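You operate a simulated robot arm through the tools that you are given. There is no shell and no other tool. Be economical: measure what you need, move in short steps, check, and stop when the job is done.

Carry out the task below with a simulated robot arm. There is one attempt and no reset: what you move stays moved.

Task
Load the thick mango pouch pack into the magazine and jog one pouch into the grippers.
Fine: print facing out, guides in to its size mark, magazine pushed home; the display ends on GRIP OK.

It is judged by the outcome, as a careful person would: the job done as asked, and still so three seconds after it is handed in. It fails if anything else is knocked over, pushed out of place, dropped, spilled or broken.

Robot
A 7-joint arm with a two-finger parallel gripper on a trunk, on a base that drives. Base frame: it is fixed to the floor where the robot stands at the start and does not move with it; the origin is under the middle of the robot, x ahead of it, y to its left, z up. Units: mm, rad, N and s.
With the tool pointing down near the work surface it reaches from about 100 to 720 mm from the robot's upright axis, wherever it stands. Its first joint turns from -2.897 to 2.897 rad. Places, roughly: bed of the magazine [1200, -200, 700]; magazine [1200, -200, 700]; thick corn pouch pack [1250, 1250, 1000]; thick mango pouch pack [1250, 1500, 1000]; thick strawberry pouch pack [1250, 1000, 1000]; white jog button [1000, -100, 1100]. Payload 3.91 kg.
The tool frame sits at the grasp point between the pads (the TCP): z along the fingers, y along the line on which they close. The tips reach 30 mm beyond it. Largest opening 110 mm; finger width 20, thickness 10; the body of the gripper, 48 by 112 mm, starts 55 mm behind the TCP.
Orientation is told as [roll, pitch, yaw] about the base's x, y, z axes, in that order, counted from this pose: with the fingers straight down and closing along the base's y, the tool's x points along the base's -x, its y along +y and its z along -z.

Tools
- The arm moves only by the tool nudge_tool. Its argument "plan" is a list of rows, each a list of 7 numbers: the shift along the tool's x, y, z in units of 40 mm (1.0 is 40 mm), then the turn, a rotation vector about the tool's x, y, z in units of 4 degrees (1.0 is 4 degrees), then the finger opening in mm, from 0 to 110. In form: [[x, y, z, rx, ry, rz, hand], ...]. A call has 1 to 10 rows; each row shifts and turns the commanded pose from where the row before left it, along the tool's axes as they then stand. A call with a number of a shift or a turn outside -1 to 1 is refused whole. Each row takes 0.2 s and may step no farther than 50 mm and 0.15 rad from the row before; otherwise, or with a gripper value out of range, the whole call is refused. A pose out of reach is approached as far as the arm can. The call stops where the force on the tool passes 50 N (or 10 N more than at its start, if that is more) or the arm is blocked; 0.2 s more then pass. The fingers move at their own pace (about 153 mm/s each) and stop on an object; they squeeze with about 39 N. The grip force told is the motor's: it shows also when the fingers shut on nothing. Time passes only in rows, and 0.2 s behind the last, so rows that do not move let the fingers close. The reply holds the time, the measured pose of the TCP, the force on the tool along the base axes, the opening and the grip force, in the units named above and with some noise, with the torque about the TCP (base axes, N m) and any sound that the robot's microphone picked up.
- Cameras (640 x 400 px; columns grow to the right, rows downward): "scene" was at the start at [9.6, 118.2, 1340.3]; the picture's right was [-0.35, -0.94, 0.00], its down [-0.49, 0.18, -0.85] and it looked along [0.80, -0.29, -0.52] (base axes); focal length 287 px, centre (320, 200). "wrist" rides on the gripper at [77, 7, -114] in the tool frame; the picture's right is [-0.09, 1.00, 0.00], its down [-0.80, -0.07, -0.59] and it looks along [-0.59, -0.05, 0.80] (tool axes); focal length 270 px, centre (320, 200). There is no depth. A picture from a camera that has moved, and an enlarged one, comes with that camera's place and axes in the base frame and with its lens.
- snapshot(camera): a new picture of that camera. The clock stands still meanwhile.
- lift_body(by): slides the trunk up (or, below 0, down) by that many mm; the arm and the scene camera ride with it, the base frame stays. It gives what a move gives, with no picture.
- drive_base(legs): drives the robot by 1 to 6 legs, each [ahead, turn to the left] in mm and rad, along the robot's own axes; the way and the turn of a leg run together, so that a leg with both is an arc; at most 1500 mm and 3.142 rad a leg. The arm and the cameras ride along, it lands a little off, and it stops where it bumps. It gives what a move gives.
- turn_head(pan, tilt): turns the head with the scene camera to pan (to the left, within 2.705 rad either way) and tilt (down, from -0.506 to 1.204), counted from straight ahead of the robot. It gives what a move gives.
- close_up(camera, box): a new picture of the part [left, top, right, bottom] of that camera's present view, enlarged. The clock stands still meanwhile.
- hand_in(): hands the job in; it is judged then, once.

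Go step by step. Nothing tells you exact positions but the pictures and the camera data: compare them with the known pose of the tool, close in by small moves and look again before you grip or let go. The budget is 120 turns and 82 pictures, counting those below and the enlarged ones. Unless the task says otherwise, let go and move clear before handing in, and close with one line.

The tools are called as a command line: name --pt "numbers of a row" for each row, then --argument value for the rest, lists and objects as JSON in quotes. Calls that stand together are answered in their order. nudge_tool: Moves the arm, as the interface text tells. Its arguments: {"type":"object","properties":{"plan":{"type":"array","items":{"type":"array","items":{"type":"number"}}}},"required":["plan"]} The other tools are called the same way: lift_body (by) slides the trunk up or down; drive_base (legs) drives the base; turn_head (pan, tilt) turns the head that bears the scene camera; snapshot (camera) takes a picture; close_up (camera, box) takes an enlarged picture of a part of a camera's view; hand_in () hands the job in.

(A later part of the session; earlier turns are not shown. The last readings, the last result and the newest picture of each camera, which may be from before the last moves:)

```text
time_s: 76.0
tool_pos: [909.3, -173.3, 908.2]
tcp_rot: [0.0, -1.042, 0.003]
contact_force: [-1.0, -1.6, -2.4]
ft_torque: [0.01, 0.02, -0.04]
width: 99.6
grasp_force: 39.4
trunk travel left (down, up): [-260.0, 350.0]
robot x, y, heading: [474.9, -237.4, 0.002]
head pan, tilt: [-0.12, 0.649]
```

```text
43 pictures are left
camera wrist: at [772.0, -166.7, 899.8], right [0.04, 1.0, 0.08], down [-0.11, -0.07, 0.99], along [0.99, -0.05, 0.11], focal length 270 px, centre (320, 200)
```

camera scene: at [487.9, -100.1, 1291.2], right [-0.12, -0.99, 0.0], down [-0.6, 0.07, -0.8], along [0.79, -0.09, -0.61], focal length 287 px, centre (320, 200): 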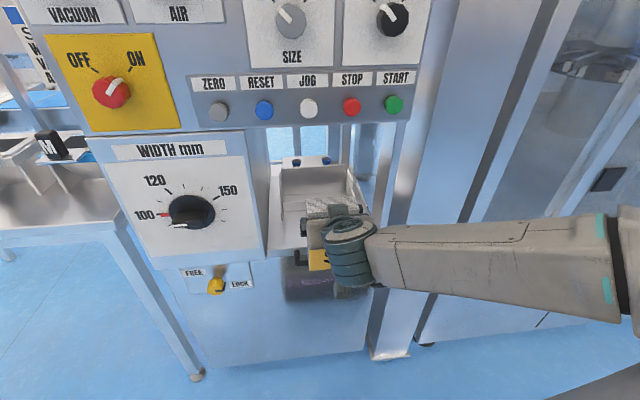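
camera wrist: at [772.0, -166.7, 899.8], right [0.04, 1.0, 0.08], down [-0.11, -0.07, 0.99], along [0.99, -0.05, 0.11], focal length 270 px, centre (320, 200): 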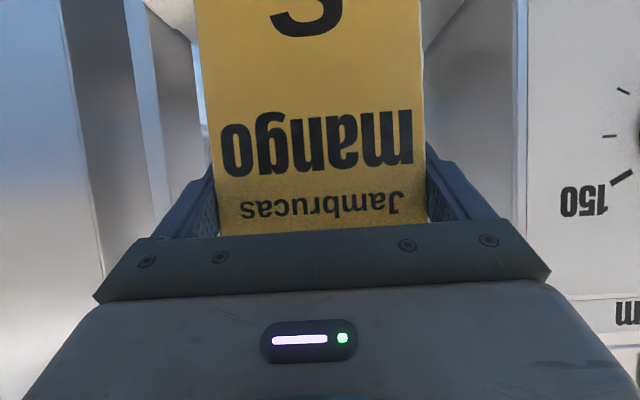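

The forearm comes from the right, but extending the arm in place should straighten it. I'll zoom on the pack in the hand to measure its thickness first.

close_up --camera "scene" --box '[260, 150, 400, 290]'

```text
2.86 times, centred on (330, 220) of scene
camera zoom: at [487.9, -100.1, 1291.2], right [-0.12, -0.99, 0.0], down [-0.6, 0.07, -0.8], along [0.79, -0.09, -0.61], focal length 821 px, centre (291, 143)
```

zoom: 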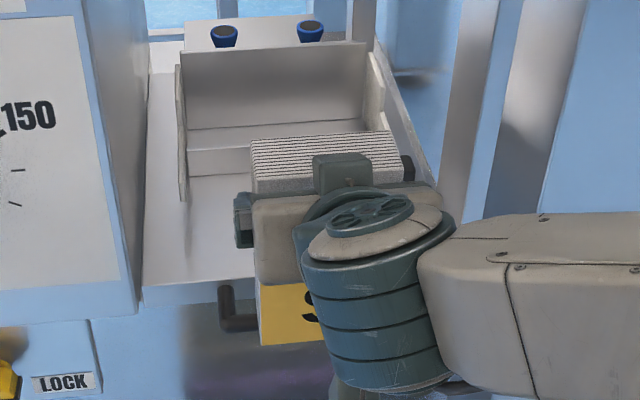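

The pack is about 45 thick (front = TCP-15, back = TCP+30). I'll extend forward 160 mm and check forearm clearance.

nudge_tool --pt "-0.5 0 0.866 0 0 0 80" --pt "-0.5 0 0.866 0 0 0 80" --pt "-0.5 0 0.866 0 0 0 80" --pt "-0.5 0 0.866 0 0 0 80"

snapshot --camera "scene"

snapshot --camera "wrist"

```text
time_s: 77.0
tool_pos: [1070.6, -174.0, 907.4]
tcp_rot: [0.0, -1.047, 0.002]
contact_force: [-0.6, -0.6, -2.9]
ft_torque: [0.0, 0.01, 0.03]
width: 99.8
grasp_force: 39.0
trunk travel left (down, up): [-260.0, 350.0]
robot x, y, heading: [478.5, -241.7, 0.006]
head pan, tilt: [-0.12, 0.649]
```

```text
41 pictures are left
camera scene: at [487.9, -100.3, 1291.2], right [-0.12, -0.99, 0.0], down [-0.6, 0.07, -0.8], along [0.79, -0.09, -0.6], focal length 287 px, centre (320, 200)
```

scene: 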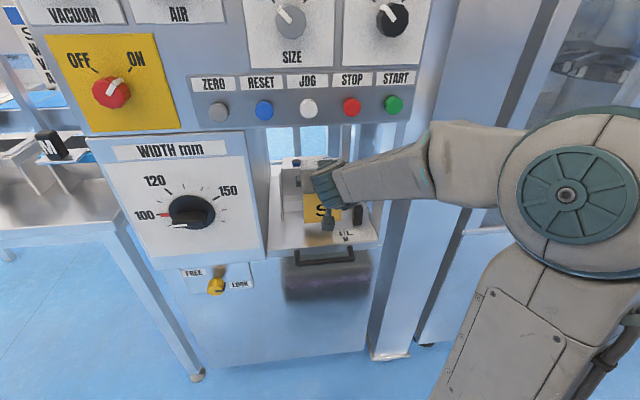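

```text
40 pictures are left
camera wrist: at [932.4, -167.0, 899.0], right [0.04, 1.0, 0.08], down [-0.11, -0.07, 0.99], along [0.99, -0.05, 0.11], focal length 270 px, centre (320, 200)
```

wrist: 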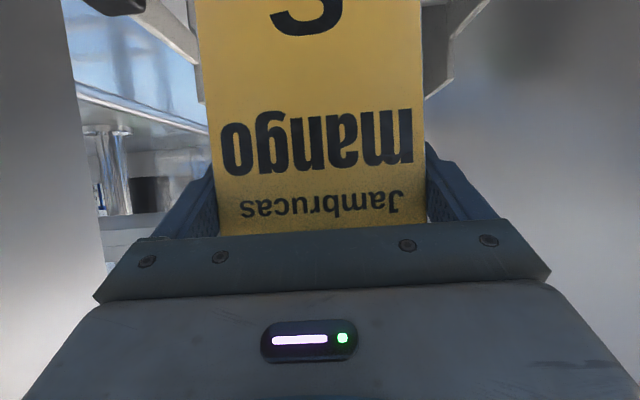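

The forearm would come close to the panel's lower edge, so I'll raise the tool relative to the trunk and lower the trunk correspondingly to flatten the forearm.

nudge_tool --pt "-0.866 0 -0.5 0 0 0 80" --pt "-0.866 0 -0.5 0 0 0 80"

lift_body --by -80

nudge_tool --pt "-0.866 0 -0.5 0 0 0 80" --pt "-0.866 0 -0.5 0 0 0 80"

lift_body --by -80

snapshot --camera "scene"

```text
time_s: 77.7
tool_pos: [1071.2, -183.9, 982.8]
tcp_rot: [-0.227, -1.046, 0.227]
contact_force: [-2.7, -0.2, -12.5]
ft_torque: [0.06, -0.8, 0.01]
width: 99.4
grasp_force: 39.2
trunk travel left (down, up): [-260.0, 350.0]
robot x, y, heading: [473.1, -237.6, 0.003]
head pan, tilt: [-0.12, 0.649]
stopped in row 2: the force on the tool passed its limit at 57 N (the readings are from after the stop); the commanded pose is now the measured one
```

```text
time_s: 78.8
tool_pos: [1069.5, -185.5, 903.9]
tcp_rot: [-0.228, -1.05, 0.227]
contact_force: [0.5, 0.3, -2.4]
ft_torque: [-0.03, 0.04, -0.02]
width: 99.7
grasp_force: 39.2
trunk travel left (down, up): [-180.0, 430.0]
robot x, y, heading: [474.0, -240.4, 0.004]
head pan, tilt: [-0.12, 0.649]
```

```text
time_s: 79.4
tool_pos: [1071.7, -177.9, 984.4]
tcp_rot: [-0.229, -1.049, 0.226]
contact_force: [-1.5, 0.8, -5.9]
ft_torque: [-0.03, -0.41, -0.08]
width: 99.5
grasp_force: 39.4
trunk travel left (down, up): [-180.0, 430.0]
robot x, y, heading: [475.7, -234.8, 0.005]
head pan, tilt: [-0.12, 0.649]
```

```text
time_s: 80.6
tool_pos: [1071.9, -178.6, 904.1]
tcp_rot: [-0.228, -1.052, 0.228]
contact_force: [0.5, 0.2, -1.6]
ft_torque: [0.01, 0.01, 0.01]
width: 99.7
grasp_force: 39.3
trunk travel left (down, up): [-100.0, 510.0]
robot x, y, heading: [478.6, -237.9, 0.01]
head pan, tilt: [-0.12, 0.649]
```

```text
39 pictures are left
camera scene: at [487.7, -100.1, 1131.2], right [-0.12, -0.99, 0.0], down [-0.6, 0.07, -0.8], along [0.79, -0.09, -0.6], focal length 287 px, centre (320, 200)
```

scene: 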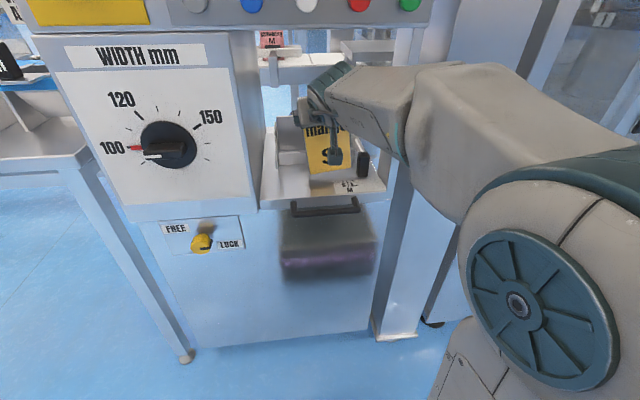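

The tool bumped the panel's underside at z≈983 and twisted about 6°; nothing else seems displaced. I'll undo the twist.

nudge_tool --pt "0 0 0 -0.22 0 0.81 80" --pt "0 0 0 -0.22 0 0.81 80"

snapshot --camera "wrist"

close_up --camera "scene" --box '[250, 40, 430, 220]'

```text
time_s: 81.2
tool_pos: [1072.3, -177.4, 904.0]
tcp_rot: [0.004, -1.065, -0.002]
contact_force: [-0.3, 0.2, -2.8]
ft_torque: [0.02, 0.04, 0.01]
width: 99.9
grasp_force: 39.2
trunk travel left (down, up): [-100.0, 510.0]
robot x, y, heading: [479.6, -238.8, 0.003]
head pan, tilt: [-0.12, 0.649]
```

```text
38 pictures are left
camera wrist: at [933.7, -169.8, 892.3], right [0.04, 1.0, 0.08], down [-0.13, -0.07, 0.99], along [0.99, -0.05, 0.13], focal length 270 px, centre (320, 200)
```

wrist: 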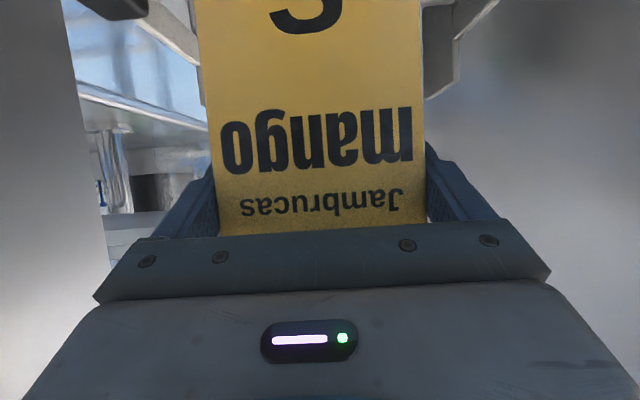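

```text
2.22 times, centred on (340, 130) of scene
camera zoom: at [487.7, -100.0, 1131.2], right [-0.12, -0.99, 0.0], down [-0.6, 0.07, -0.8], along [0.79, -0.09, -0.6], focal length 638 px, centre (276, 356)
```

zoom: 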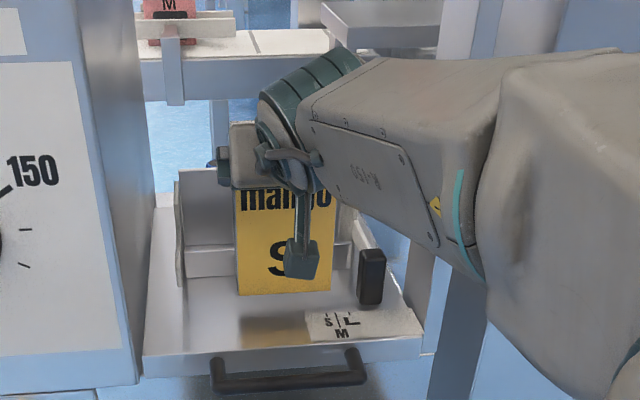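

The pack hasn't slipped and is upright again. The wrist top is about 125 above the TCP, leaving about 50 mm under the panel; I'll advance 116 mm to over the slot.

nudge_tool --pt "0 0.12 0 0 0.29 0 80" --pt "-0.48 0 0.83 0 0 0 80" --pt "-0.48 0 0.83 0 0 0 80"

nudge_tool --pt "-0.25 0 0.433 0 0 0 80" --pt "-0.22 0 0.4 0 0 0 80"

close_up --camera "scene" --box '[250, 40, 430, 220]'

snapshot --camera "wrist"

```text
time_s: 82.0
tool_pos: [1145.4, -172.9, 901.6]
tcp_rot: [0.001, -1.044, 0.001]
contact_force: [-5.3, -0.2, -2.8]
ft_torque: [0.0, 0.66, -0.25]
width: 99.7
grasp_force: 38.9
trunk travel left (down, up): [-100.0, 510.0]
robot x, y, heading: [475.2, -239.9, 0.006]
head pan, tilt: [-0.12, 0.649]
```

```text
time_s: 82.6
tool_pos: [1186.1, -172.2, 903.2]
tcp_rot: [0.002, -1.048, 0.0]
contact_force: [-2.0, 1.0, -1.5]
ft_torque: [0.05, 0.33, -0.22]
width: 99.8
grasp_force: 38.9
trunk travel left (down, up): [-100.0, 510.0]
robot x, y, heading: [474.6, -241.1, 0.004]
head pan, tilt: [-0.12, 0.649]
```

```text
2.22 times, centred on (340, 130) of scene
camera zoom: at [487.4, -100.0, 1131.2], right [-0.12, -0.99, 0.0], down [-0.6, 0.07, -0.8], along [0.79, -0.09, -0.6], focal length 638 px, centre (276, 356)
```

zoom: 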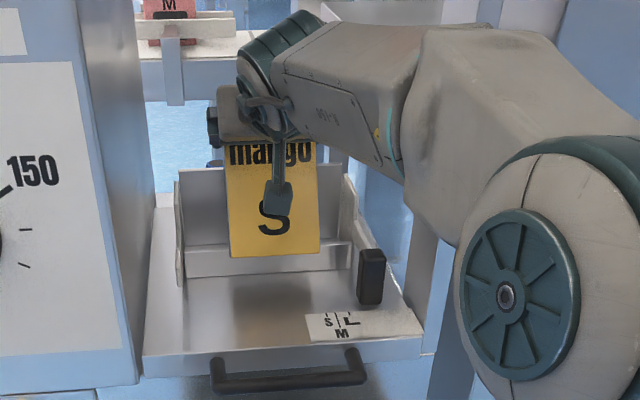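

```text
35 pictures are left
camera wrist: at [1047.6, -165.3, 893.7], right [0.04, 1.0, 0.08], down [-0.11, -0.07, 0.99], along [0.99, -0.05, 0.11], focal length 270 px, centre (320, 200)
```

wrist: 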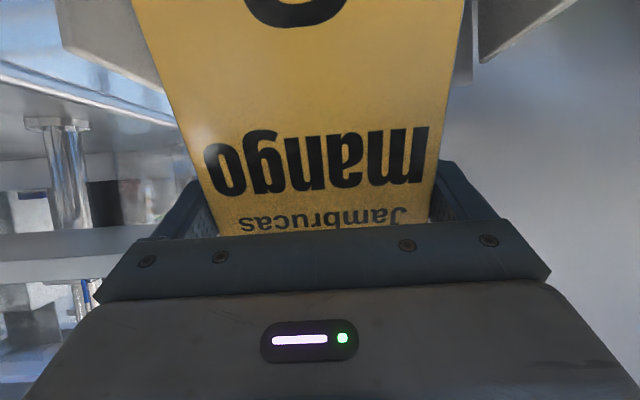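

The pack's bottom edge caught on the lip and the pack pivoted in the pads by about 25° (bottom towards me). I'll pull back 64 mm, then rotate the tool about 25° towards horizontal so that the pack stands upright again, and re-enter higher.

nudge_tool --pt "0.4 0 -0.7 0 0 0 80" --pt "0.4 0 -0.7 0 0 0 80"

nudge_tool --pt "0 0 0 0 -1 0 80" --pt "0 0 0 0 -1 0 80" --pt "0 0 0 0 -1 0 80" --pt "0 0 0 0 -1 0 80" --pt "0 0 0 0 -1 0 80" --pt "0 0 0 0 -1 0 80"

snapshot --camera "wrist"

close_up --camera "scene" --box '[250, 40, 430, 220]'

```text
time_s: 83.2
tool_pos: [1122.1, -172.9, 900.3]
tcp_rot: [0.003, -1.045, 0.0]
contact_force: [-0.1, 0.0, -3.2]
ft_torque: [-0.02, -0.02, 0.01]
width: 99.6
grasp_force: 39.0
trunk travel left (down, up): [-100.0, 510.0]
robot x, y, heading: [477.0, -238.6, -0.001]
head pan, tilt: [-0.12, 0.649]
```

```text
time_s: 84.6
tool_pos: [1122.8, -180.1, 900.6]
tcp_rot: [-0.043, -1.318, 0.007]
contact_force: [-0.4, -0.4, -2.2]
ft_torque: [0.0, 0.0, -0.02]
width: 99.8
grasp_force: 38.8
out of reach, approached as far as the arm can: row 4, 6
trunk travel left (down, up): [-100.0, 510.0]
robot x, y, heading: [478.6, -238.7, 0.007]
head pan, tilt: [-0.12, 0.649]
```

```text
34 pictures are left
camera wrist: at [992.3, -168.5, 856.3], right [0.06, 1.0, 0.07], down [-0.38, -0.05, 0.92], along [0.92, -0.08, 0.37], focal length 270 px, centre (320, 200)
```

wrist: 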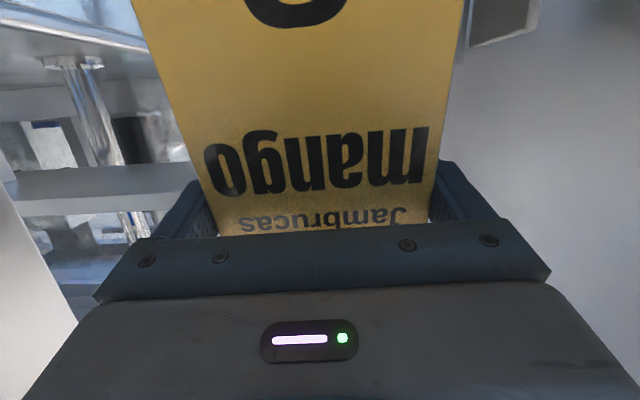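

```text
2.22 times, centred on (340, 130) of scene
camera zoom: at [487.7, -100.0, 1131.2], right [-0.12, -0.99, 0.0], down [-0.6, 0.07, -0.8], along [0.79, -0.09, -0.6], focal length 638 px, centre (276, 356)
```

zoom: 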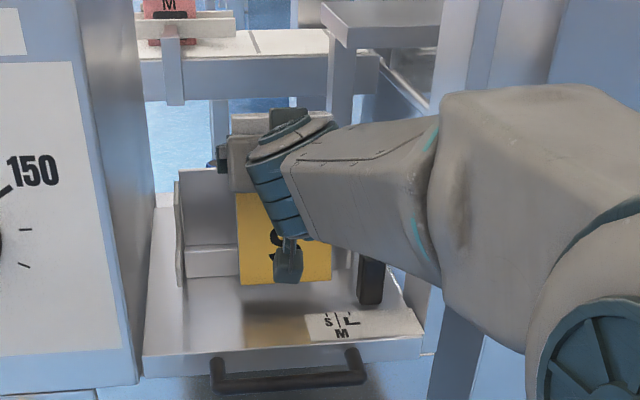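

The wrist limited the rotation, leaving about 9° of lean, which the slot can take. I'll raise to clear the lip, advance, and then correct the small yaw.

nudge_tool --pt "-0.73 0.2 -0.19 0 0 0 80"

nudge_tool --pt "-0.2 0 0.77 0 0 0 80"

nudge_tool --pt "0 0 0 -0.5 -0.7 0 80" --pt "0 0 0 0 -0.7 0 80" --pt "0 0 0 0 -0.7 0 80"

close_up --camera "scene" --box '[250, 40, 430, 220]'

```text
time_s: 85.0
tool_pos: [1123.1, -172.0, 933.3]
tcp_rot: [-0.046, -1.32, 0.009]
contact_force: [0.9, -0.5, -2.9]
ft_torque: [0.03, -0.02, 0.0]
width: 99.4
grasp_force: 38.9
trunk travel left (down, up): [-100.0, 510.0]
robot x, y, heading: [477.2, -237.4, 0.003]
head pan, tilt: [-0.12, 0.649]
```

```text
time_s: 85.4
tool_pos: [1154.9, -175.8, 933.9]
tcp_rot: [-0.048, -1.321, 0.007]
contact_force: [-0.6, 0.2, -1.2]
ft_torque: [0.0, 0.02, -0.04]
width: 99.6
grasp_force: 38.8
trunk travel left (down, up): [-100.0, 510.0]
robot x, y, heading: [474.9, -240.5, 0.006]
head pan, tilt: [-0.12, 0.649]
```

```text
time_s: 86.2
tool_pos: [1154.8, -177.6, 932.3]
tcp_rot: [-0.047, -1.43, 0.033]
contact_force: [-0.9, -0.5, -2.9]
ft_torque: [-0.01, 0.0, 0.02]
width: 99.8
grasp_force: 38.9
trunk travel left (down, up): [-100.0, 510.0]
robot x, y, heading: [476.8, -235.8, 0.004]
head pan, tilt: [-0.12, 0.649]
```

```text
2.22 times, centred on (340, 130) of scene
camera zoom: at [487.7, -100.0, 1131.2], right [-0.12, -0.99, 0.0], down [-0.6, 0.07, -0.8], along [0.79, -0.09, -0.6], focal length 638 px, centre (276, 356)
```

zoom: 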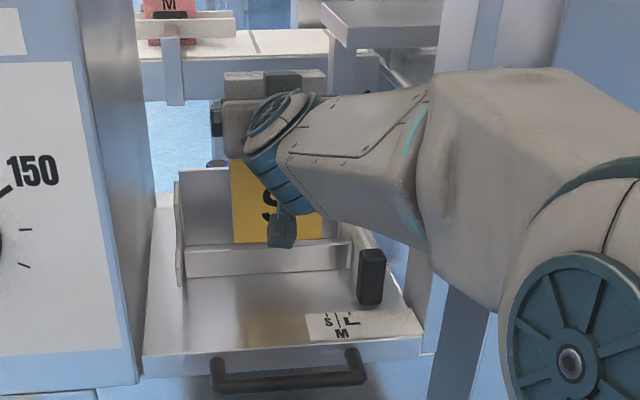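

Upright within about 3°, and the bottom clears the lip by about 20 mm. I'll advance 35 mm over the slot.

nudge_tool --pt "-0.06 0.1 0.43 0 0 0 80" --pt "-0.06 0.05 0.43 0 -0.4 0 80"

snapshot --camera "wrist"

close_up --camera "scene" --box '[270, 60, 390, 180]'

```text
time_s: 86.8
tool_pos: [1187.9, -168.6, 934.4]
tcp_rot: [-0.042, -1.495, 0.04]
contact_force: [-1.2, 0.1, -2.0]
ft_torque: [0.01, 0.05, -0.01]
width: 99.7
grasp_force: 39.6
trunk travel left (down, up): [-100.0, 510.0]
robot x, y, heading: [474.1, -237.7, 0.004]
head pan, tilt: [-0.12, 0.649]
```

```text
31 pictures are left
camera wrist: at [1067.3, -160.6, 865.9], right [0.01, 1.0, 0.08], down [-0.53, -0.07, 0.84], along [0.85, -0.05, 0.53], focal length 270 px, centre (320, 200)
```

wrist: 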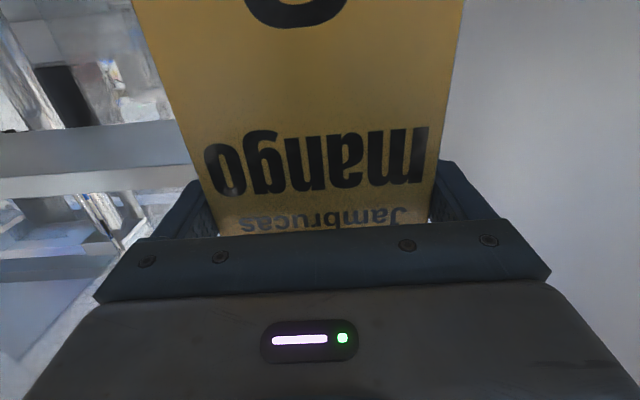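

```text
3.33 times, centred on (330, 120) of scene
camera zoom: at [487.6, -100.0, 1131.2], right [-0.12, -0.99, 0.0], down [-0.6, 0.07, -0.8], along [0.79, -0.09, -0.6], focal length 958 px, centre (287, 467)
```

zoom: 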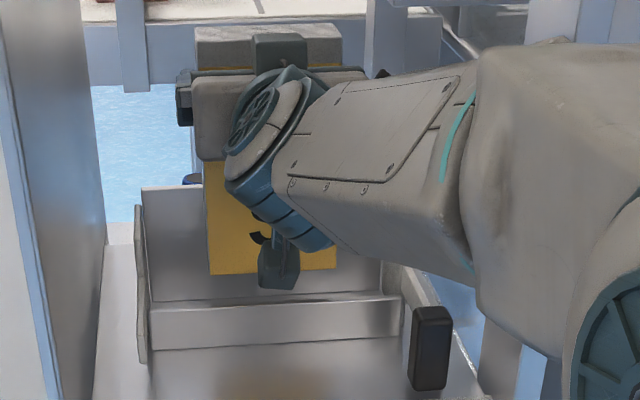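

The pack is now vertical, front at x≈1168, back ≈1213, over the slot. I'll lower 45 mm with the trunk and then in small arm steps until contact.

lift_body --by -42

close_up --camera "scene" --box '[270, 40, 410, 180]'

```text
time_s: 87.7
tool_pos: [1189.1, -169.0, 890.6]
tcp_rot: [-0.046, -1.495, 0.042]
contact_force: [-0.1, 0.1, -2.5]
ft_torque: [0.04, -0.02, -0.02]
width: 99.8
grasp_force: 39.1
trunk travel left (down, up): [-58.0, 552.0]
robot x, y, heading: [476.6, -242.4, 0.001]
head pan, tilt: [-0.12, 0.649]
```

```text
2.86 times, centred on (340, 110) of scene
camera zoom: at [487.7, -100.1, 1089.2], right [-0.12, -0.99, 0.0], down [-0.6, 0.07, -0.8], along [0.79, -0.09, -0.6], focal length 821 px, centre (263, 457)
```

zoom: 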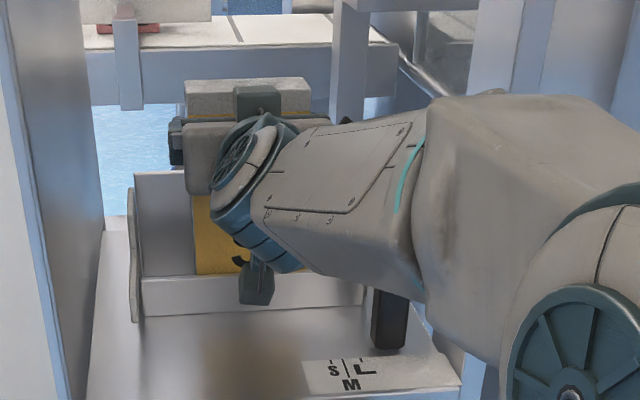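

The pack's bottom is behind the lip. Now I'll lower in small steps.

nudge_tool --pt "0.12 0 0 0 0 0 80" --pt "0.1 0 0 0 0 0 80"

nudge_tool --pt "0.06 0 0 0 0 0 80" --pt "0.06 0 0 0 0 0 80"

```text
time_s: 88.2
tool_pos: [1188.4, -169.1, 881.4]
tcp_rot: [-0.04, -1.493, 0.035]
contact_force: [1.0, 0.5, -3.3]
ft_torque: [0.02, -0.03, 0.02]
width: 99.7
grasp_force: 38.6
trunk travel left (down, up): [-58.0, 552.0]
robot x, y, heading: [479.4, -239.9, 0.005]
head pan, tilt: [-0.12, 0.649]
```

```text
time_s: 88.8
tool_pos: [1187.2, -168.8, 878.7]
tcp_rot: [-0.032, -1.494, 0.03]
contact_force: [1.0, -0.2, 0.9]
ft_torque: [0.19, -0.2, -0.05]
width: 99.6
grasp_force: 39.1
trunk travel left (down, up): [-58.0, 552.0]
robot x, y, heading: [479.7, -236.5, 0.007]
head pan, tilt: [-0.12, 0.649]
```

Contact with the bed at z≈879, as predicted. I'll release and look before withdrawing.

nudge_tool --pt "0 0 0 0 0 0 104" --pt "0 0 0 0 0 0 110" --pt "0 0 0 0 0 0 110"

snapshot --camera "wrist"

close_up --camera "scene" --box '[270, 40, 410, 180]'

```text
time_s: 89.7
tool_pos: [1187.3, -168.9, 879.1]
tcp_rot: [-0.043, -1.495, 0.041]
contact_force: [-0.5, 0.1, -0.3]
ft_torque: [0.01, 0.03, 0.0]
width: 109.8
grasp_force: 0.0
trunk travel left (down, up): [-58.0, 552.0]
robot x, y, heading: [474.4, -241.2, -0.0]
head pan, tilt: [-0.12, 0.649]
```

```text
28 pictures are left
camera wrist: at [1065.9, -161.3, 810.8], right [0.01, 1.0, 0.08], down [-0.53, -0.07, 0.84], along [0.85, -0.05, 0.53], focal length 270 px, centre (320, 200)
```

wrist: 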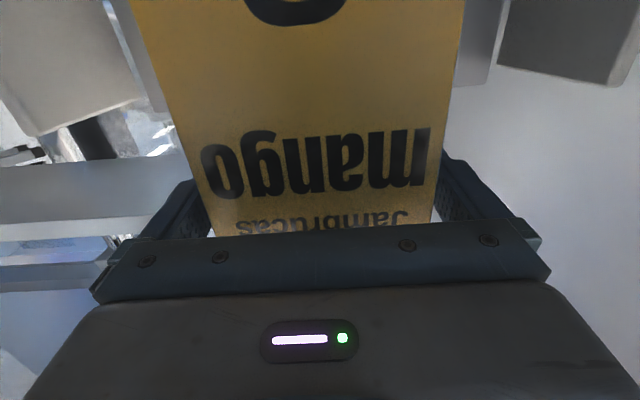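

```text
2.86 times, centred on (340, 110) of scene
camera zoom: at [487.6, -100.1, 1089.2], right [-0.12, -0.99, 0.0], down [-0.6, 0.07, -0.8], along [0.79, -0.09, -0.6], focal length 821 px, centre (263, 457)
```

zoom: 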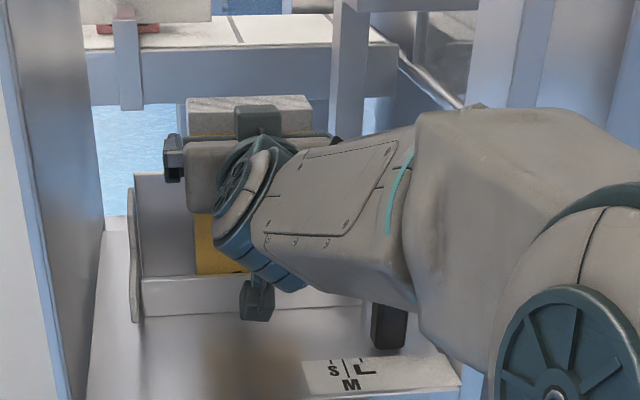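

The pack stands free and the fingers are clear of both edges. I'll back the robot straight out 250 mm.

drive_base --legs '[[-250, 0]]'

snapshot --camera "scene"

```text
time_s: 91.5
tool_pos: [937.6, -170.9, 878.7]
tcp_rot: [-0.043, -1.496, 0.041]
contact_force: [-0.1, -0.1, 0.1]
ft_torque: [-0.02, 0.05, -0.04]
width: 109.9
grasp_force: 0.0
trunk travel left (down, up): [-58.0, 552.0]
robot x, y, heading: [228.2, -239.5, 0.001]
head pan, tilt: [-0.12, 0.649]
```

```text
26 pictures are left
camera scene: at [238.5, -100.7, 1089.2], right [-0.12, -0.99, 0.0], down [-0.6, 0.07, -0.8], along [0.79, -0.1, -0.6], focal length 287 px, centre (320, 200)
```

scene: 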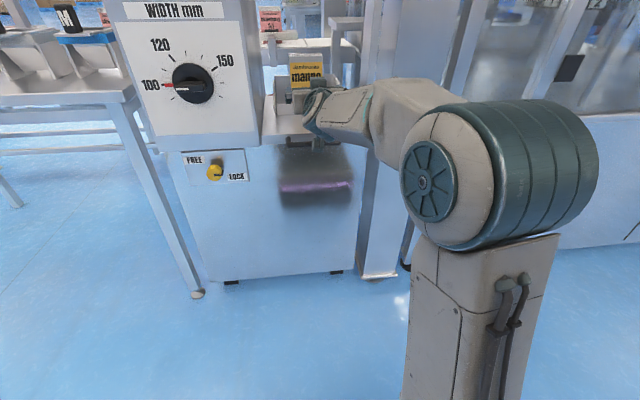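

The pack stands in the slot. Next comes the right guide's tab: I'll approach it pitched about 45° down and yawed to the right so the gripper body clears the right pillar. First I re-pitch the tool here.

lift_body --by 60

nudge_tool --pt "0 0 0 0 1 0 60" --pt "0 0 0 0 1 0 44" --pt "0 0 0 0 1 0 44" --pt "0 0 0 0 1 0 44" --pt "0 0 0 0 1 0 44" --pt "0 0 0 0 1 0 44" --pt "0 0 0 0 1 0 44" --pt "0 0 0 0 1 0 44" --pt "0 0 0 0 1 0 44" --pt "0 0 0 0 1 0 44"

nudge_tool --pt "0 -0.5 0 0.5 0 0.5 44" --pt "0 -0.5 0 0.5 0 0.5 44" --pt "0 -0.5 0 0.5 0 0.5 44" --pt "0 -0.5 0 0.5 0 0.5 44" --pt "0 -0.3 0 0.5 0 0.5 44" --pt "0 0 0 0.5 0 0.5 44" --pt "0 0 0 0.5 0 0.5 44" --pt "0 0 0 0.5 0 0.5 44" --pt "0 0 0 0.5 0 0.5 44" --pt "0 0 0 0.5 0 0.5 44"

snapshot --camera "wrist"

close_up --camera "scene" --box '[240, 20, 440, 180]'

```text
time_s: 92.5
tool_pos: [937.3, -171.4, 938.1]
tcp_rot: [-0.043, -1.495, 0.04]
contact_force: [-0.2, 0.5, 0.9]
ft_torque: [0.05, 0.01, 0.0]
width: 110.3
grasp_force: 0.0
trunk travel left (down, up): [-118.0, 492.0]
robot x, y, heading: [234.1, -239.3, 0.004]
head pan, tilt: [-0.12, 0.649]
```

```text
time_s: 94.7
tool_pos: [936.8, -180.5, 935.4]
tcp_rot: [-0.026, -0.938, -0.027]
contact_force: [0.7, -0.9, 0.0]
ft_torque: [-0.02, -0.04, -0.01]
width: 44.2
grasp_force: 0.1
out of reach, approached as far as the arm can: row 3, 5
trunk travel left (down, up): [-118.0, 492.0]
robot x, y, heading: [227.8, -235.8, -0.001]
head pan, tilt: [-0.12, 0.649]
```

```text
time_s: 96.9
tool_pos: [925.9, -273.0, 936.4]
tcp_rot: [0.099, -0.927, -0.617]
contact_force: [0.2, 0.4, -0.1]
ft_torque: [0.0, -0.04, 0.04]
width: 44.2
grasp_force: 0.0
trunk travel left (down, up): [-118.0, 492.0]
robot x, y, heading: [228.0, -242.2, 0.003]
head pan, tilt: [-0.12, 0.649]
```

```text
25 pictures are left
camera wrist: at [810.4, -194.6, 944.2], right [0.55, 0.82, 0.13], down [-0.06, -0.11, 0.99], along [0.83, -0.55, -0.01], focal length 270 px, centre (320, 200)
```

wrist: 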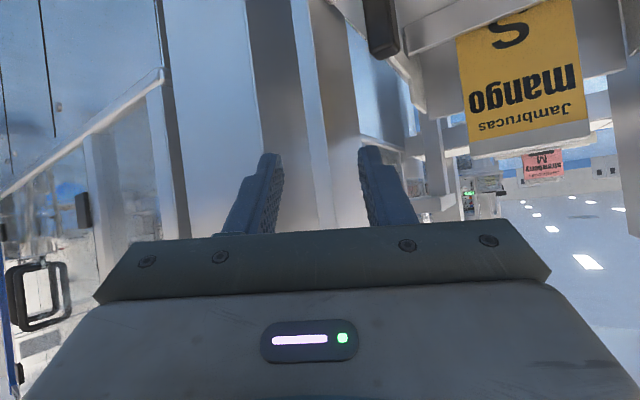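

```text
2.50 times, centred on (340, 100) of scene
camera zoom: at [238.4, -100.8, 1149.2], right [-0.12, -0.99, 0.0], down [-0.6, 0.07, -0.8], along [0.79, -0.09, -0.6], focal length 718 px, centre (270, 450)
```

zoom: 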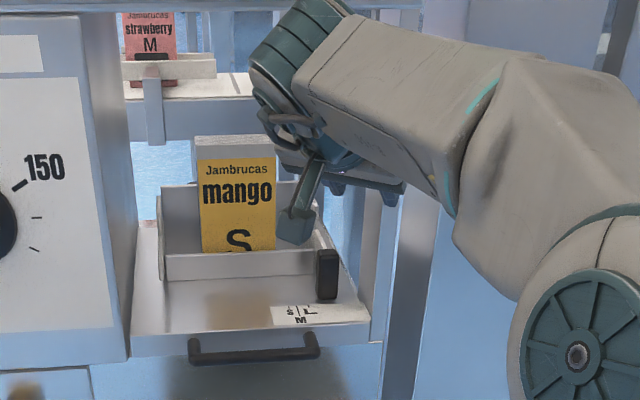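

The tool is pitched about 37° down and yawed right. I'll shift it slightly back and left, lower the trunk and drive 140 ahead to a pre-point short of the tab.

nudge_tool --pt "0.385 -0.036 -0.52 0 0 0 44" --pt "0.385 -0.036 -0.52 0 0 0 44"

lift_body --by -110

drive_base --legs '[[130, 0]]'

snapshot --camera "wrist"

close_up --camera "scene" --box '[240, 20, 440, 180]'

```text
time_s: 97.5
tool_pos: [878.5, -247.0, 935.2]
tcp_rot: [0.1, -0.923, -0.614]
contact_force: [0.1, 0.1, -1.5]
ft_torque: [-0.01, -0.01, -0.03]
width: 44.3
grasp_force: 0.1
trunk travel left (down, up): [-118.0, 492.0]
robot x, y, heading: [227.5, -239.5, 0.001]
head pan, tilt: [-0.12, 0.649]
```

```text
time_s: 98.9
tool_pos: [878.5, -249.0, 826.1]
tcp_rot: [0.101, -0.926, -0.615]
contact_force: [-1.6, 0.2, 0.5]
ft_torque: [-0.03, 0.01, 0.02]
width: 43.7
grasp_force: 0.0
trunk travel left (down, up): [-8.0, 602.0]
robot x, y, heading: [230.3, -236.6, 0.006]
head pan, tilt: [-0.12, 0.649]
```

```text
time_s: 100.2
tool_pos: [1010.9, -246.6, 825.1]
tcp_rot: [0.099, -0.928, -0.614]
contact_force: [-0.3, 0.7, 0.4]
ft_torque: [-0.01, 0.03, 0.0]
width: 43.7
grasp_force: 0.1
trunk travel left (down, up): [-8.0, 602.0]
robot x, y, heading: [358.9, -236.9, 0.003]
head pan, tilt: [-0.12, 0.649]
```

```text
23 pictures are left
camera wrist: at [894.6, -170.0, 834.0], right [0.55, 0.83, 0.13], down [-0.06, -0.11, 0.99], along [0.83, -0.55, -0.01], focal length 270 px, centre (320, 200)
```

wrist: 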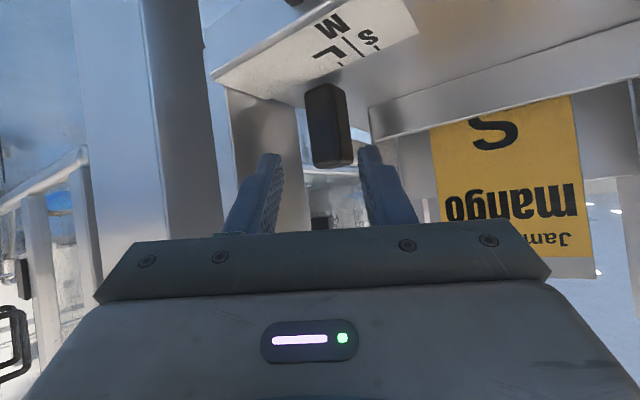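

```text
2.50 times, centred on (340, 100) of scene
camera zoom: at [370.2, -100.4, 1039.2], right [-0.12, -0.99, 0.0], down [-0.6, 0.07, -0.8], along [0.79, -0.09, -0.6], focal length 718 px, centre (270, 450)
```

zoom: 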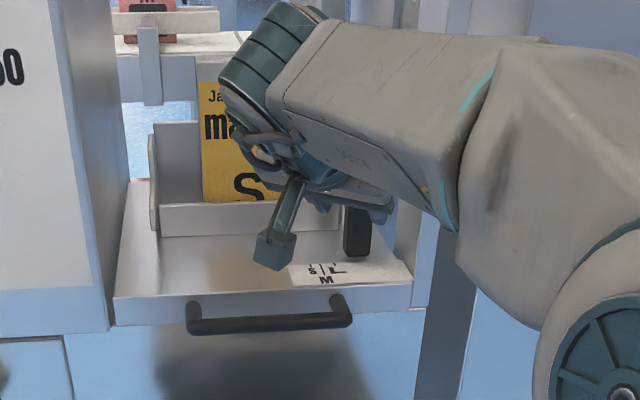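

The tab sits right between the fingers along the tool's axis. I'll advance about 66 mm around it.

nudge_tool --pt "-0.04 0.03 0.55 0 0 0 44" --pt "-0.04 0.03 0.55 0 0 0 44" --pt "-0.04 0 0.5 0 0 0 44"

snapshot --camera "wrist"

```text
time_s: 101.0
tool_pos: [1056.8, -268.5, 792.4]
tcp_rot: [0.099, -0.927, -0.611]
contact_force: [0.5, 1.4, -0.4]
ft_torque: [0.03, 0.04, 0.04]
width: 44.6
grasp_force: 1.1
trunk travel left (down, up): [-8.0, 602.0]
robot x, y, heading: [359.9, -238.0, 0.005]
head pan, tilt: [-0.12, 0.649]
```

```text
21 pictures are left
camera wrist: at [941.4, -191.9, 800.1], right [0.55, 0.83, 0.13], down [-0.06, -0.11, 0.99], along [0.83, -0.55, -0.01], focal length 270 px, centre (320, 200)
```

wrist: 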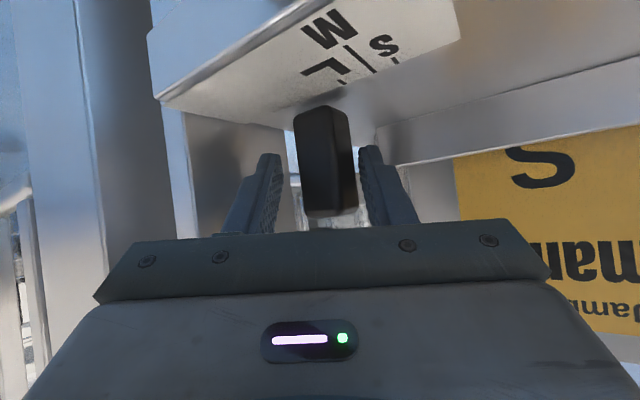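

The tab is between the fingers. I'll close to 34 mm and drag it left about 30 mm, then look.

nudge_tool --pt "0 0 0 0 0 0 34" --pt "0.1 0.257 -0.114 0 0 0 34" --pt "0.1 0.257 -0.114 0 0 0 34" --pt "0.06 0.17 -0.076 0 0 0 34"

snapshot --camera "wrist"

close_up --camera "scene" --box '[260, 40, 400, 140]'

```text
time_s: 102.0
tool_pos: [1057.3, -236.9, 791.0]
tcp_rot: [0.097, -0.927, -0.609]
contact_force: [1.4, 0.8, 4.2]
ft_torque: [-0.72, 0.97, 0.27]
width: 35.4
grasp_force: 44.8
trunk travel left (down, up): [-8.0, 602.0]
robot x, y, heading: [357.5, -240.5, 0.003]
head pan, tilt: [-0.12, 0.649]
```

```text
20 pictures are left
camera wrist: at [942.5, -161.0, 800.0], right [0.55, 0.83, 0.13], down [-0.06, -0.11, 0.99], along [0.83, -0.55, -0.01], focal length 270 px, centre (320, 200)
```

wrist: 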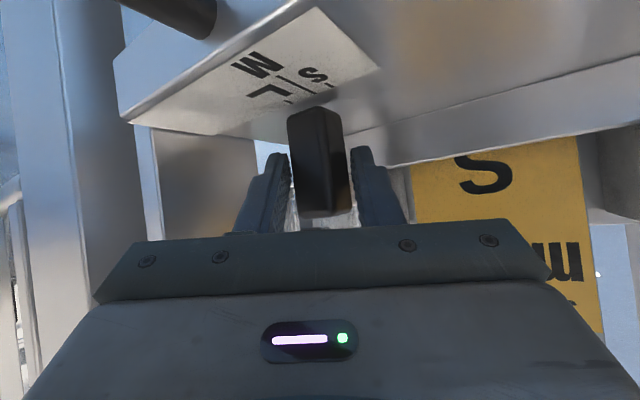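

```text
4.00 times, centred on (330, 90) of scene
camera zoom: at [370.0, -100.3, 1039.3], right [-0.12, -0.99, 0.0], down [-0.6, 0.07, -0.8], along [0.79, -0.09, -0.6], focal length 1149 px, centre (280, 640)
```

zoom: 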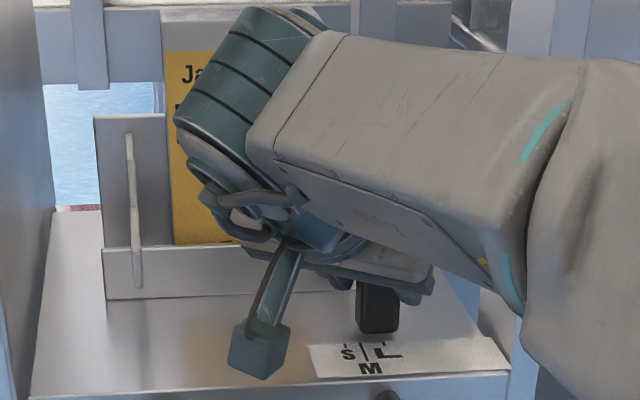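

The tab moved, and the left guide moves inward with it (coupled). The tab is now at L; about 20 mm more to S.

nudge_tool --pt "0.05 0.13 -0.057 0 0 0 34" --pt "0.05 0.13 -0.057 0 0 0 34" --pt "0.05 0.13 -0.057 0 0 0 34"

close_up --camera "wrist" --box '[160, 0, 480, 240]'

close_up --camera "scene" --box '[260, 40, 400, 140]'

```text
time_s: 102.8
tool_pos: [1058.7, -219.9, 792.0]
tcp_rot: [0.1, -0.924, -0.612]
contact_force: [-8.7, -0.5, 0.1]
ft_torque: [-0.84, 0.81, 0.39]
width: 35.7
grasp_force: 45.5
trunk travel left (down, up): [-8.0, 602.0]
robot x, y, heading: [356.8, -241.0, 0.003]
head pan, tilt: [-0.12, 0.649]
```

```text
1.67 times, centred on (320, 120) of wrist
camera zoom: at [943.4, -143.5, 800.4], right [0.55, 0.83, 0.13], down [-0.06, -0.11, 0.99], along [0.83, -0.55, -0.01], focal length 450 px, centre (320, 333)
```

zoom: 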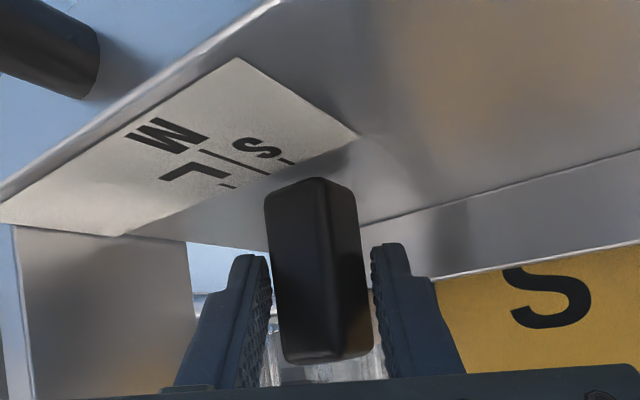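

```text
4.00 times, centred on (330, 90) of scene
camera zoom: at [369.6, -100.3, 1039.2], right [-0.12, -0.99, 0.0], down [-0.6, 0.07, -0.8], along [0.79, -0.09, -0.6], focal length 1149 px, centre (280, 640)
```

zoom: 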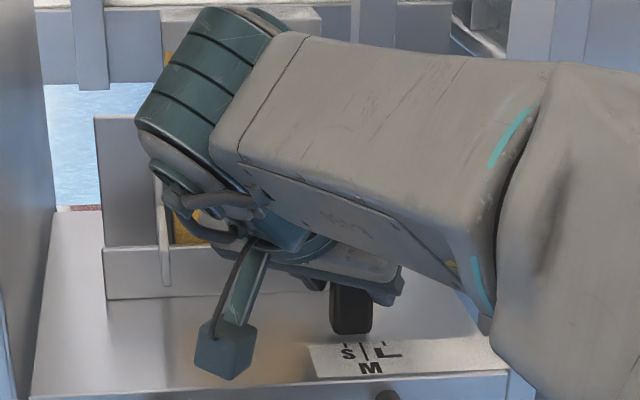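

The tab is about 3–4 mm short of the S tick. I'll nudge 4 mm more.

nudge_tool --pt "0.02 0.045 -0.02 0 0 0 34" --pt "0.02 0.045 -0.02 0 0 0 34"

close_up --camera "scene" --box '[270, 60, 370, 140]'

```text
time_s: 103.4
tool_pos: [1060.5, -216.8, 792.3]
tcp_rot: [0.1, -0.928, -0.612]
contact_force: [-10.6, -1.4, -0.5]
ft_torque: [-0.64, 0.79, 0.23]
width: 35.6
grasp_force: 45.2
trunk travel left (down, up): [-8.0, 602.0]
robot x, y, heading: [358.4, -243.5, 0.002]
head pan, tilt: [-0.12, 0.649]
```

```text
5.00 times, centred on (320, 100) of scene
camera zoom: at [369.6, -100.4, 1039.2], right [-0.12, -0.99, 0.0], down [-0.6, 0.07, -0.8], along [0.79, -0.09, -0.6], focal length 1436 px, centre (320, 700)
```

zoom: 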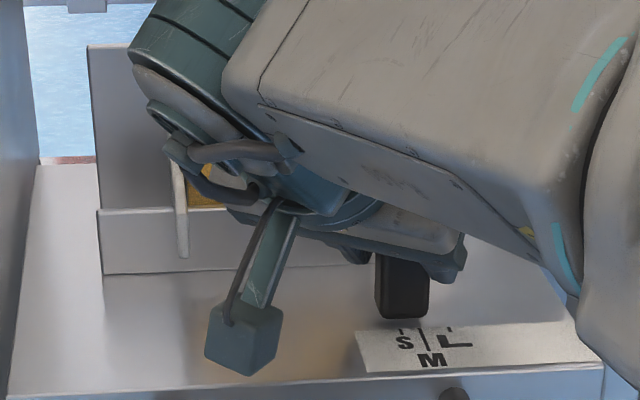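

The tab is centred on the S tick. I'll open and withdraw along the tool axis, then look at everything.

nudge_tool --pt "0 0 0 0 0 0 40" --pt "0 0 0 0 0 0 48" --pt "0 0 0 0 0 0 48" --pt "0 0 -0.6 0 0 0 48" --pt "0 0 -0.8 0 0 0 48" --pt "0 0 -0.8 0 0 0 48"

drive_base --legs '[[-150, 0]]'

lift_body --by 150

snapshot --camera "scene"

```text
time_s: 104.8
tool_pos: [996.3, -183.0, 844.4]
tcp_rot: [0.099, -0.925, -0.612]
contact_force: [-0.1, -0.7, 0.2]
ft_torque: [-0.02, -0.04, 0.05]
width: 48.0
grasp_force: 0.2
trunk travel left (down, up): [-8.0, 602.0]
robot x, y, heading: [356.1, -239.0, 0.002]
head pan, tilt: [-0.12, 0.649]
```

```text
time_s: 106.2
tool_pos: [847.6, -184.5, 845.4]
tcp_rot: [0.099, -0.927, -0.609]
contact_force: [-0.1, -0.7, -0.3]
ft_torque: [0.02, 0.0, 0.01]
width: 47.8
grasp_force: 0.1
trunk travel left (down, up): [-8.0, 602.0]
robot x, y, heading: [210.8, -239.8, 0.001]
head pan, tilt: [-0.12, 0.649]
```

```text
time_s: 107.9
tool_pos: [846.6, -182.8, 994.6]
tcp_rot: [0.098, -0.926, -0.611]
contact_force: [-0.8, -0.7, 0.2]
ft_torque: [0.0, 0.01, -0.01]
width: 48.0
grasp_force: 0.1
trunk travel left (down, up): [-158.0, 452.0]
robot x, y, heading: [208.7, -241.2, 0.003]
head pan, tilt: [-0.12, 0.649]
```

```text
15 pictures are left
camera scene: at [220.3, -100.9, 1189.2], right [-0.12, -0.99, 0.0], down [-0.6, 0.07, -0.8], along [0.79, -0.09, -0.6], focal length 287 px, centre (320, 200)
```

scene: 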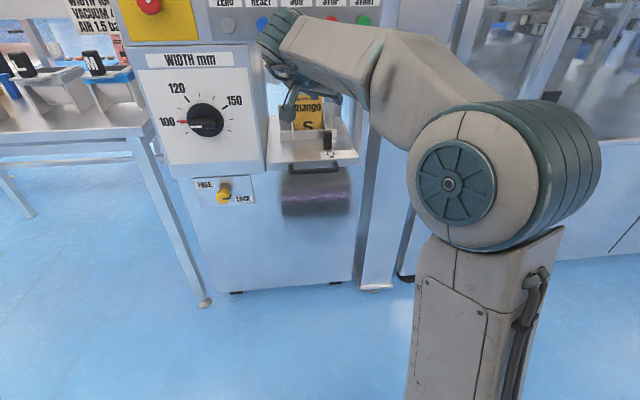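

The pack is guided and S is set. Next: push the magazine home by its handle with closed fingers. I'll unyaw the tool and level it first.

nudge_tool --pt "0 0 0 -0.875 0.066 -0.653 30" --pt "0 0 0 -0.875 0.066 -0.653 10" --pt "0 0 0 -0.875 0.066 -0.653 0" --pt "0 0 0 -0.875 0.066 -0.653 0" --pt "0 0 0 -0.875 0.066 -0.653 0" --pt "0 0 0 -0.875 0.066 -0.653 0" --pt "0 0 0 -0.875 0.066 -0.653 0" --pt "0 0 0 -0.875 0.066 -0.653 0"

nudge_tool --pt "0.55 0 0.4 -0.3 -0.5 -0.35 0" --pt "0.6 0 0.4 -0.3 -0.5 -0.35 0" --pt "0.6 0 0.4 -0.3 -0.5 -0.35 0" --pt "0.6 0 0.4 -0.3 -0.5 -0.35 0"

```text
time_s: 109.7
tool_pos: [847.6, -184.9, 994.7]
tcp_rot: [0.102, -0.926, -0.002]
contact_force: [0.4, 0.3, -1.3]
ft_torque: [-0.03, -0.02, -0.03]
width: 0.1
grasp_force: 37.7
trunk travel left (down, up): [-158.0, 452.0]
robot x, y, heading: [209.0, -243.3, 0.004]
head pan, tilt: [-0.12, 0.649]
```

```text
time_s: 110.7
tool_pos: [849.3, -179.9, 881.6]
tcp_rot: [0.05, -1.072, 0.157]
contact_force: [0.4, -1.0, 0.2]
ft_torque: [0.0, 0.01, 0.0]
width: 0.0
grasp_force: 37.7
trunk travel left (down, up): [-158.0, 452.0]
robot x, y, heading: [207.2, -240.9, 0.003]
head pan, tilt: [-0.12, 0.649]
```

Slight yaw remains; I'll correct it, level further and lower.

nudge_tool --pt "0 0 0 0.9 -0.4 0.37 0" --pt "0 0 0 0.9 -0.4 0.37 0" --pt "0 0 0 0.9 -0.4 0.37 0"

lift_body --by -150

nudge_tool --pt "0 0 0.5 0 -0.8 0 0" --pt "0 0 0.3 0 -0.8 0 0" --pt "0 0 0 0 -0.8 0 0"

snapshot --camera "wrist"

```text
time_s: 111.5
tool_pos: [848.2, -179.8, 882.0]
tcp_rot: [0.023, -1.155, -0.021]
contact_force: [0.2, 0.4, 0.1]
ft_torque: [0.0, -0.03, 0.0]
width: 0.4
grasp_force: 37.5
trunk travel left (down, up): [-158.0, 452.0]
robot x, y, heading: [208.8, -237.3, 0.003]
head pan, tilt: [-0.12, 0.649]
```

```text
time_s: 113.2
tool_pos: [848.0, -177.6, 732.0]
tcp_rot: [0.026, -1.154, -0.023]
contact_force: [0.1, 0.2, 0.3]
ft_torque: [-0.01, -0.02, 0.01]
width: 0.0
grasp_force: 37.4
trunk travel left (down, up): [-8.0, 602.0]
robot x, y, heading: [210.8, -238.2, 0.004]
head pan, tilt: [-0.12, 0.649]
```

```text
time_s: 114.0
tool_pos: [877.5, -179.4, 719.4]
tcp_rot: [0.041, -1.324, -0.042]
contact_force: [-0.1, 0.0, 0.1]
ft_torque: [0.02, -0.01, 0.01]
width: 0.0
grasp_force: 37.8
trunk travel left (down, up): [-8.0, 602.0]
robot x, y, heading: [210.3, -238.6, 0.002]
head pan, tilt: [-0.12, 0.649]
```

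```text
14 pictures are left
camera wrist: at [747.4, -170.3, 673.3], right [0.02, 1.0, 0.1], down [-0.38, -0.08, 0.92], along [0.92, -0.06, 0.38], focal length 270 px, centre (320, 200)
```

wrist: 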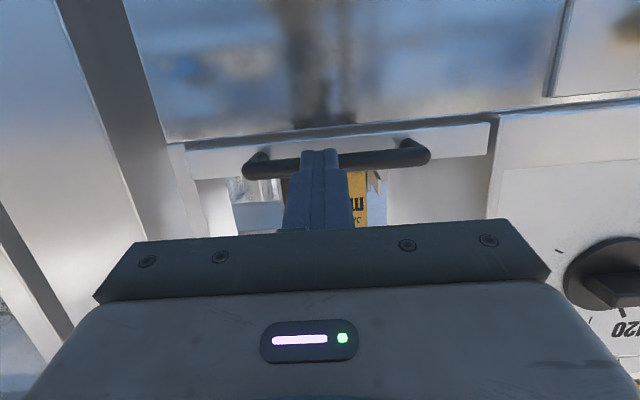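

The tips are slightly below and right of the bar's centre. I'll adjust up 17 mm and left 8 mm, then advance to contact.

nudge_tool --pt "-0.41 0.2 -0.1 0 0 0 0" --pt "-0.18 0 0.72 0 0 0 0"

close_up --camera "wrist" --box '[200, 80, 460, 240]'

```text
time_s: 114.7
tool_pos: [907.7, -169.7, 737.5]
tcp_rot: [0.04, -1.321, -0.04]
contact_force: [-0.1, 0.4, -0.3]
ft_torque: [-0.05, 0.03, 0.01]
width: 0.1
grasp_force: 37.9
trunk travel left (down, up): [-8.0, 602.0]
robot x, y, heading: [213.3, -237.2, 0.004]
head pan, tilt: [-0.12, 0.649]
```

```text
2.46 times, centred on (330, 160) of wrist
camera zoom: at [777.3, -160.8, 690.9], right [0.02, 1.0, 0.1], down [-0.38, -0.08, 0.92], along [0.93, -0.06, 0.38], focal length 665 px, centre (295, 298)
```

zoom: 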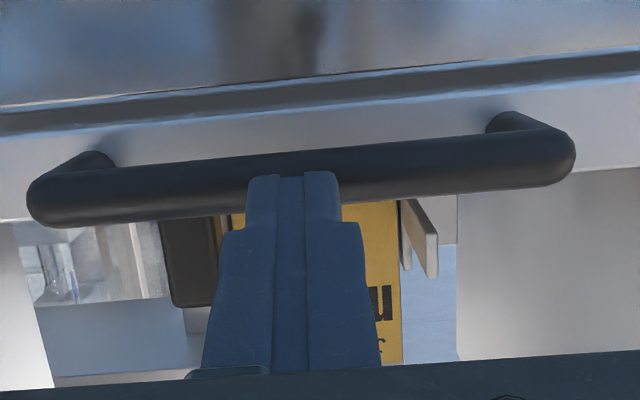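

Aligned on the bar. Now I push forward with the arm.

nudge_tool --pt "-0.12 0 0.48 0 0 0 0" --pt "-0.12 0 0.48 0 0 0 0" --pt "-0.06 0 0.24 0 0 0 0"

```text
time_s: 115.2
tool_pos: [927.4, -170.3, 737.2]
tcp_rot: [0.043, -1.318, -0.039]
contact_force: [-34.6, -3.8, 7.6]
ft_torque: [0.08, -0.04, -0.08]
width: 0.0
grasp_force: 38.3
trunk travel left (down, up): [-8.0, 602.0]
robot x, y, heading: [207.5, -237.2, 0.002]
head pan, tilt: [-0.12, 0.649]
stopped in row 2: the force on the tool passed its limit at 88 N (the readings are from after the stop); the commanded pose is now the measured one
```

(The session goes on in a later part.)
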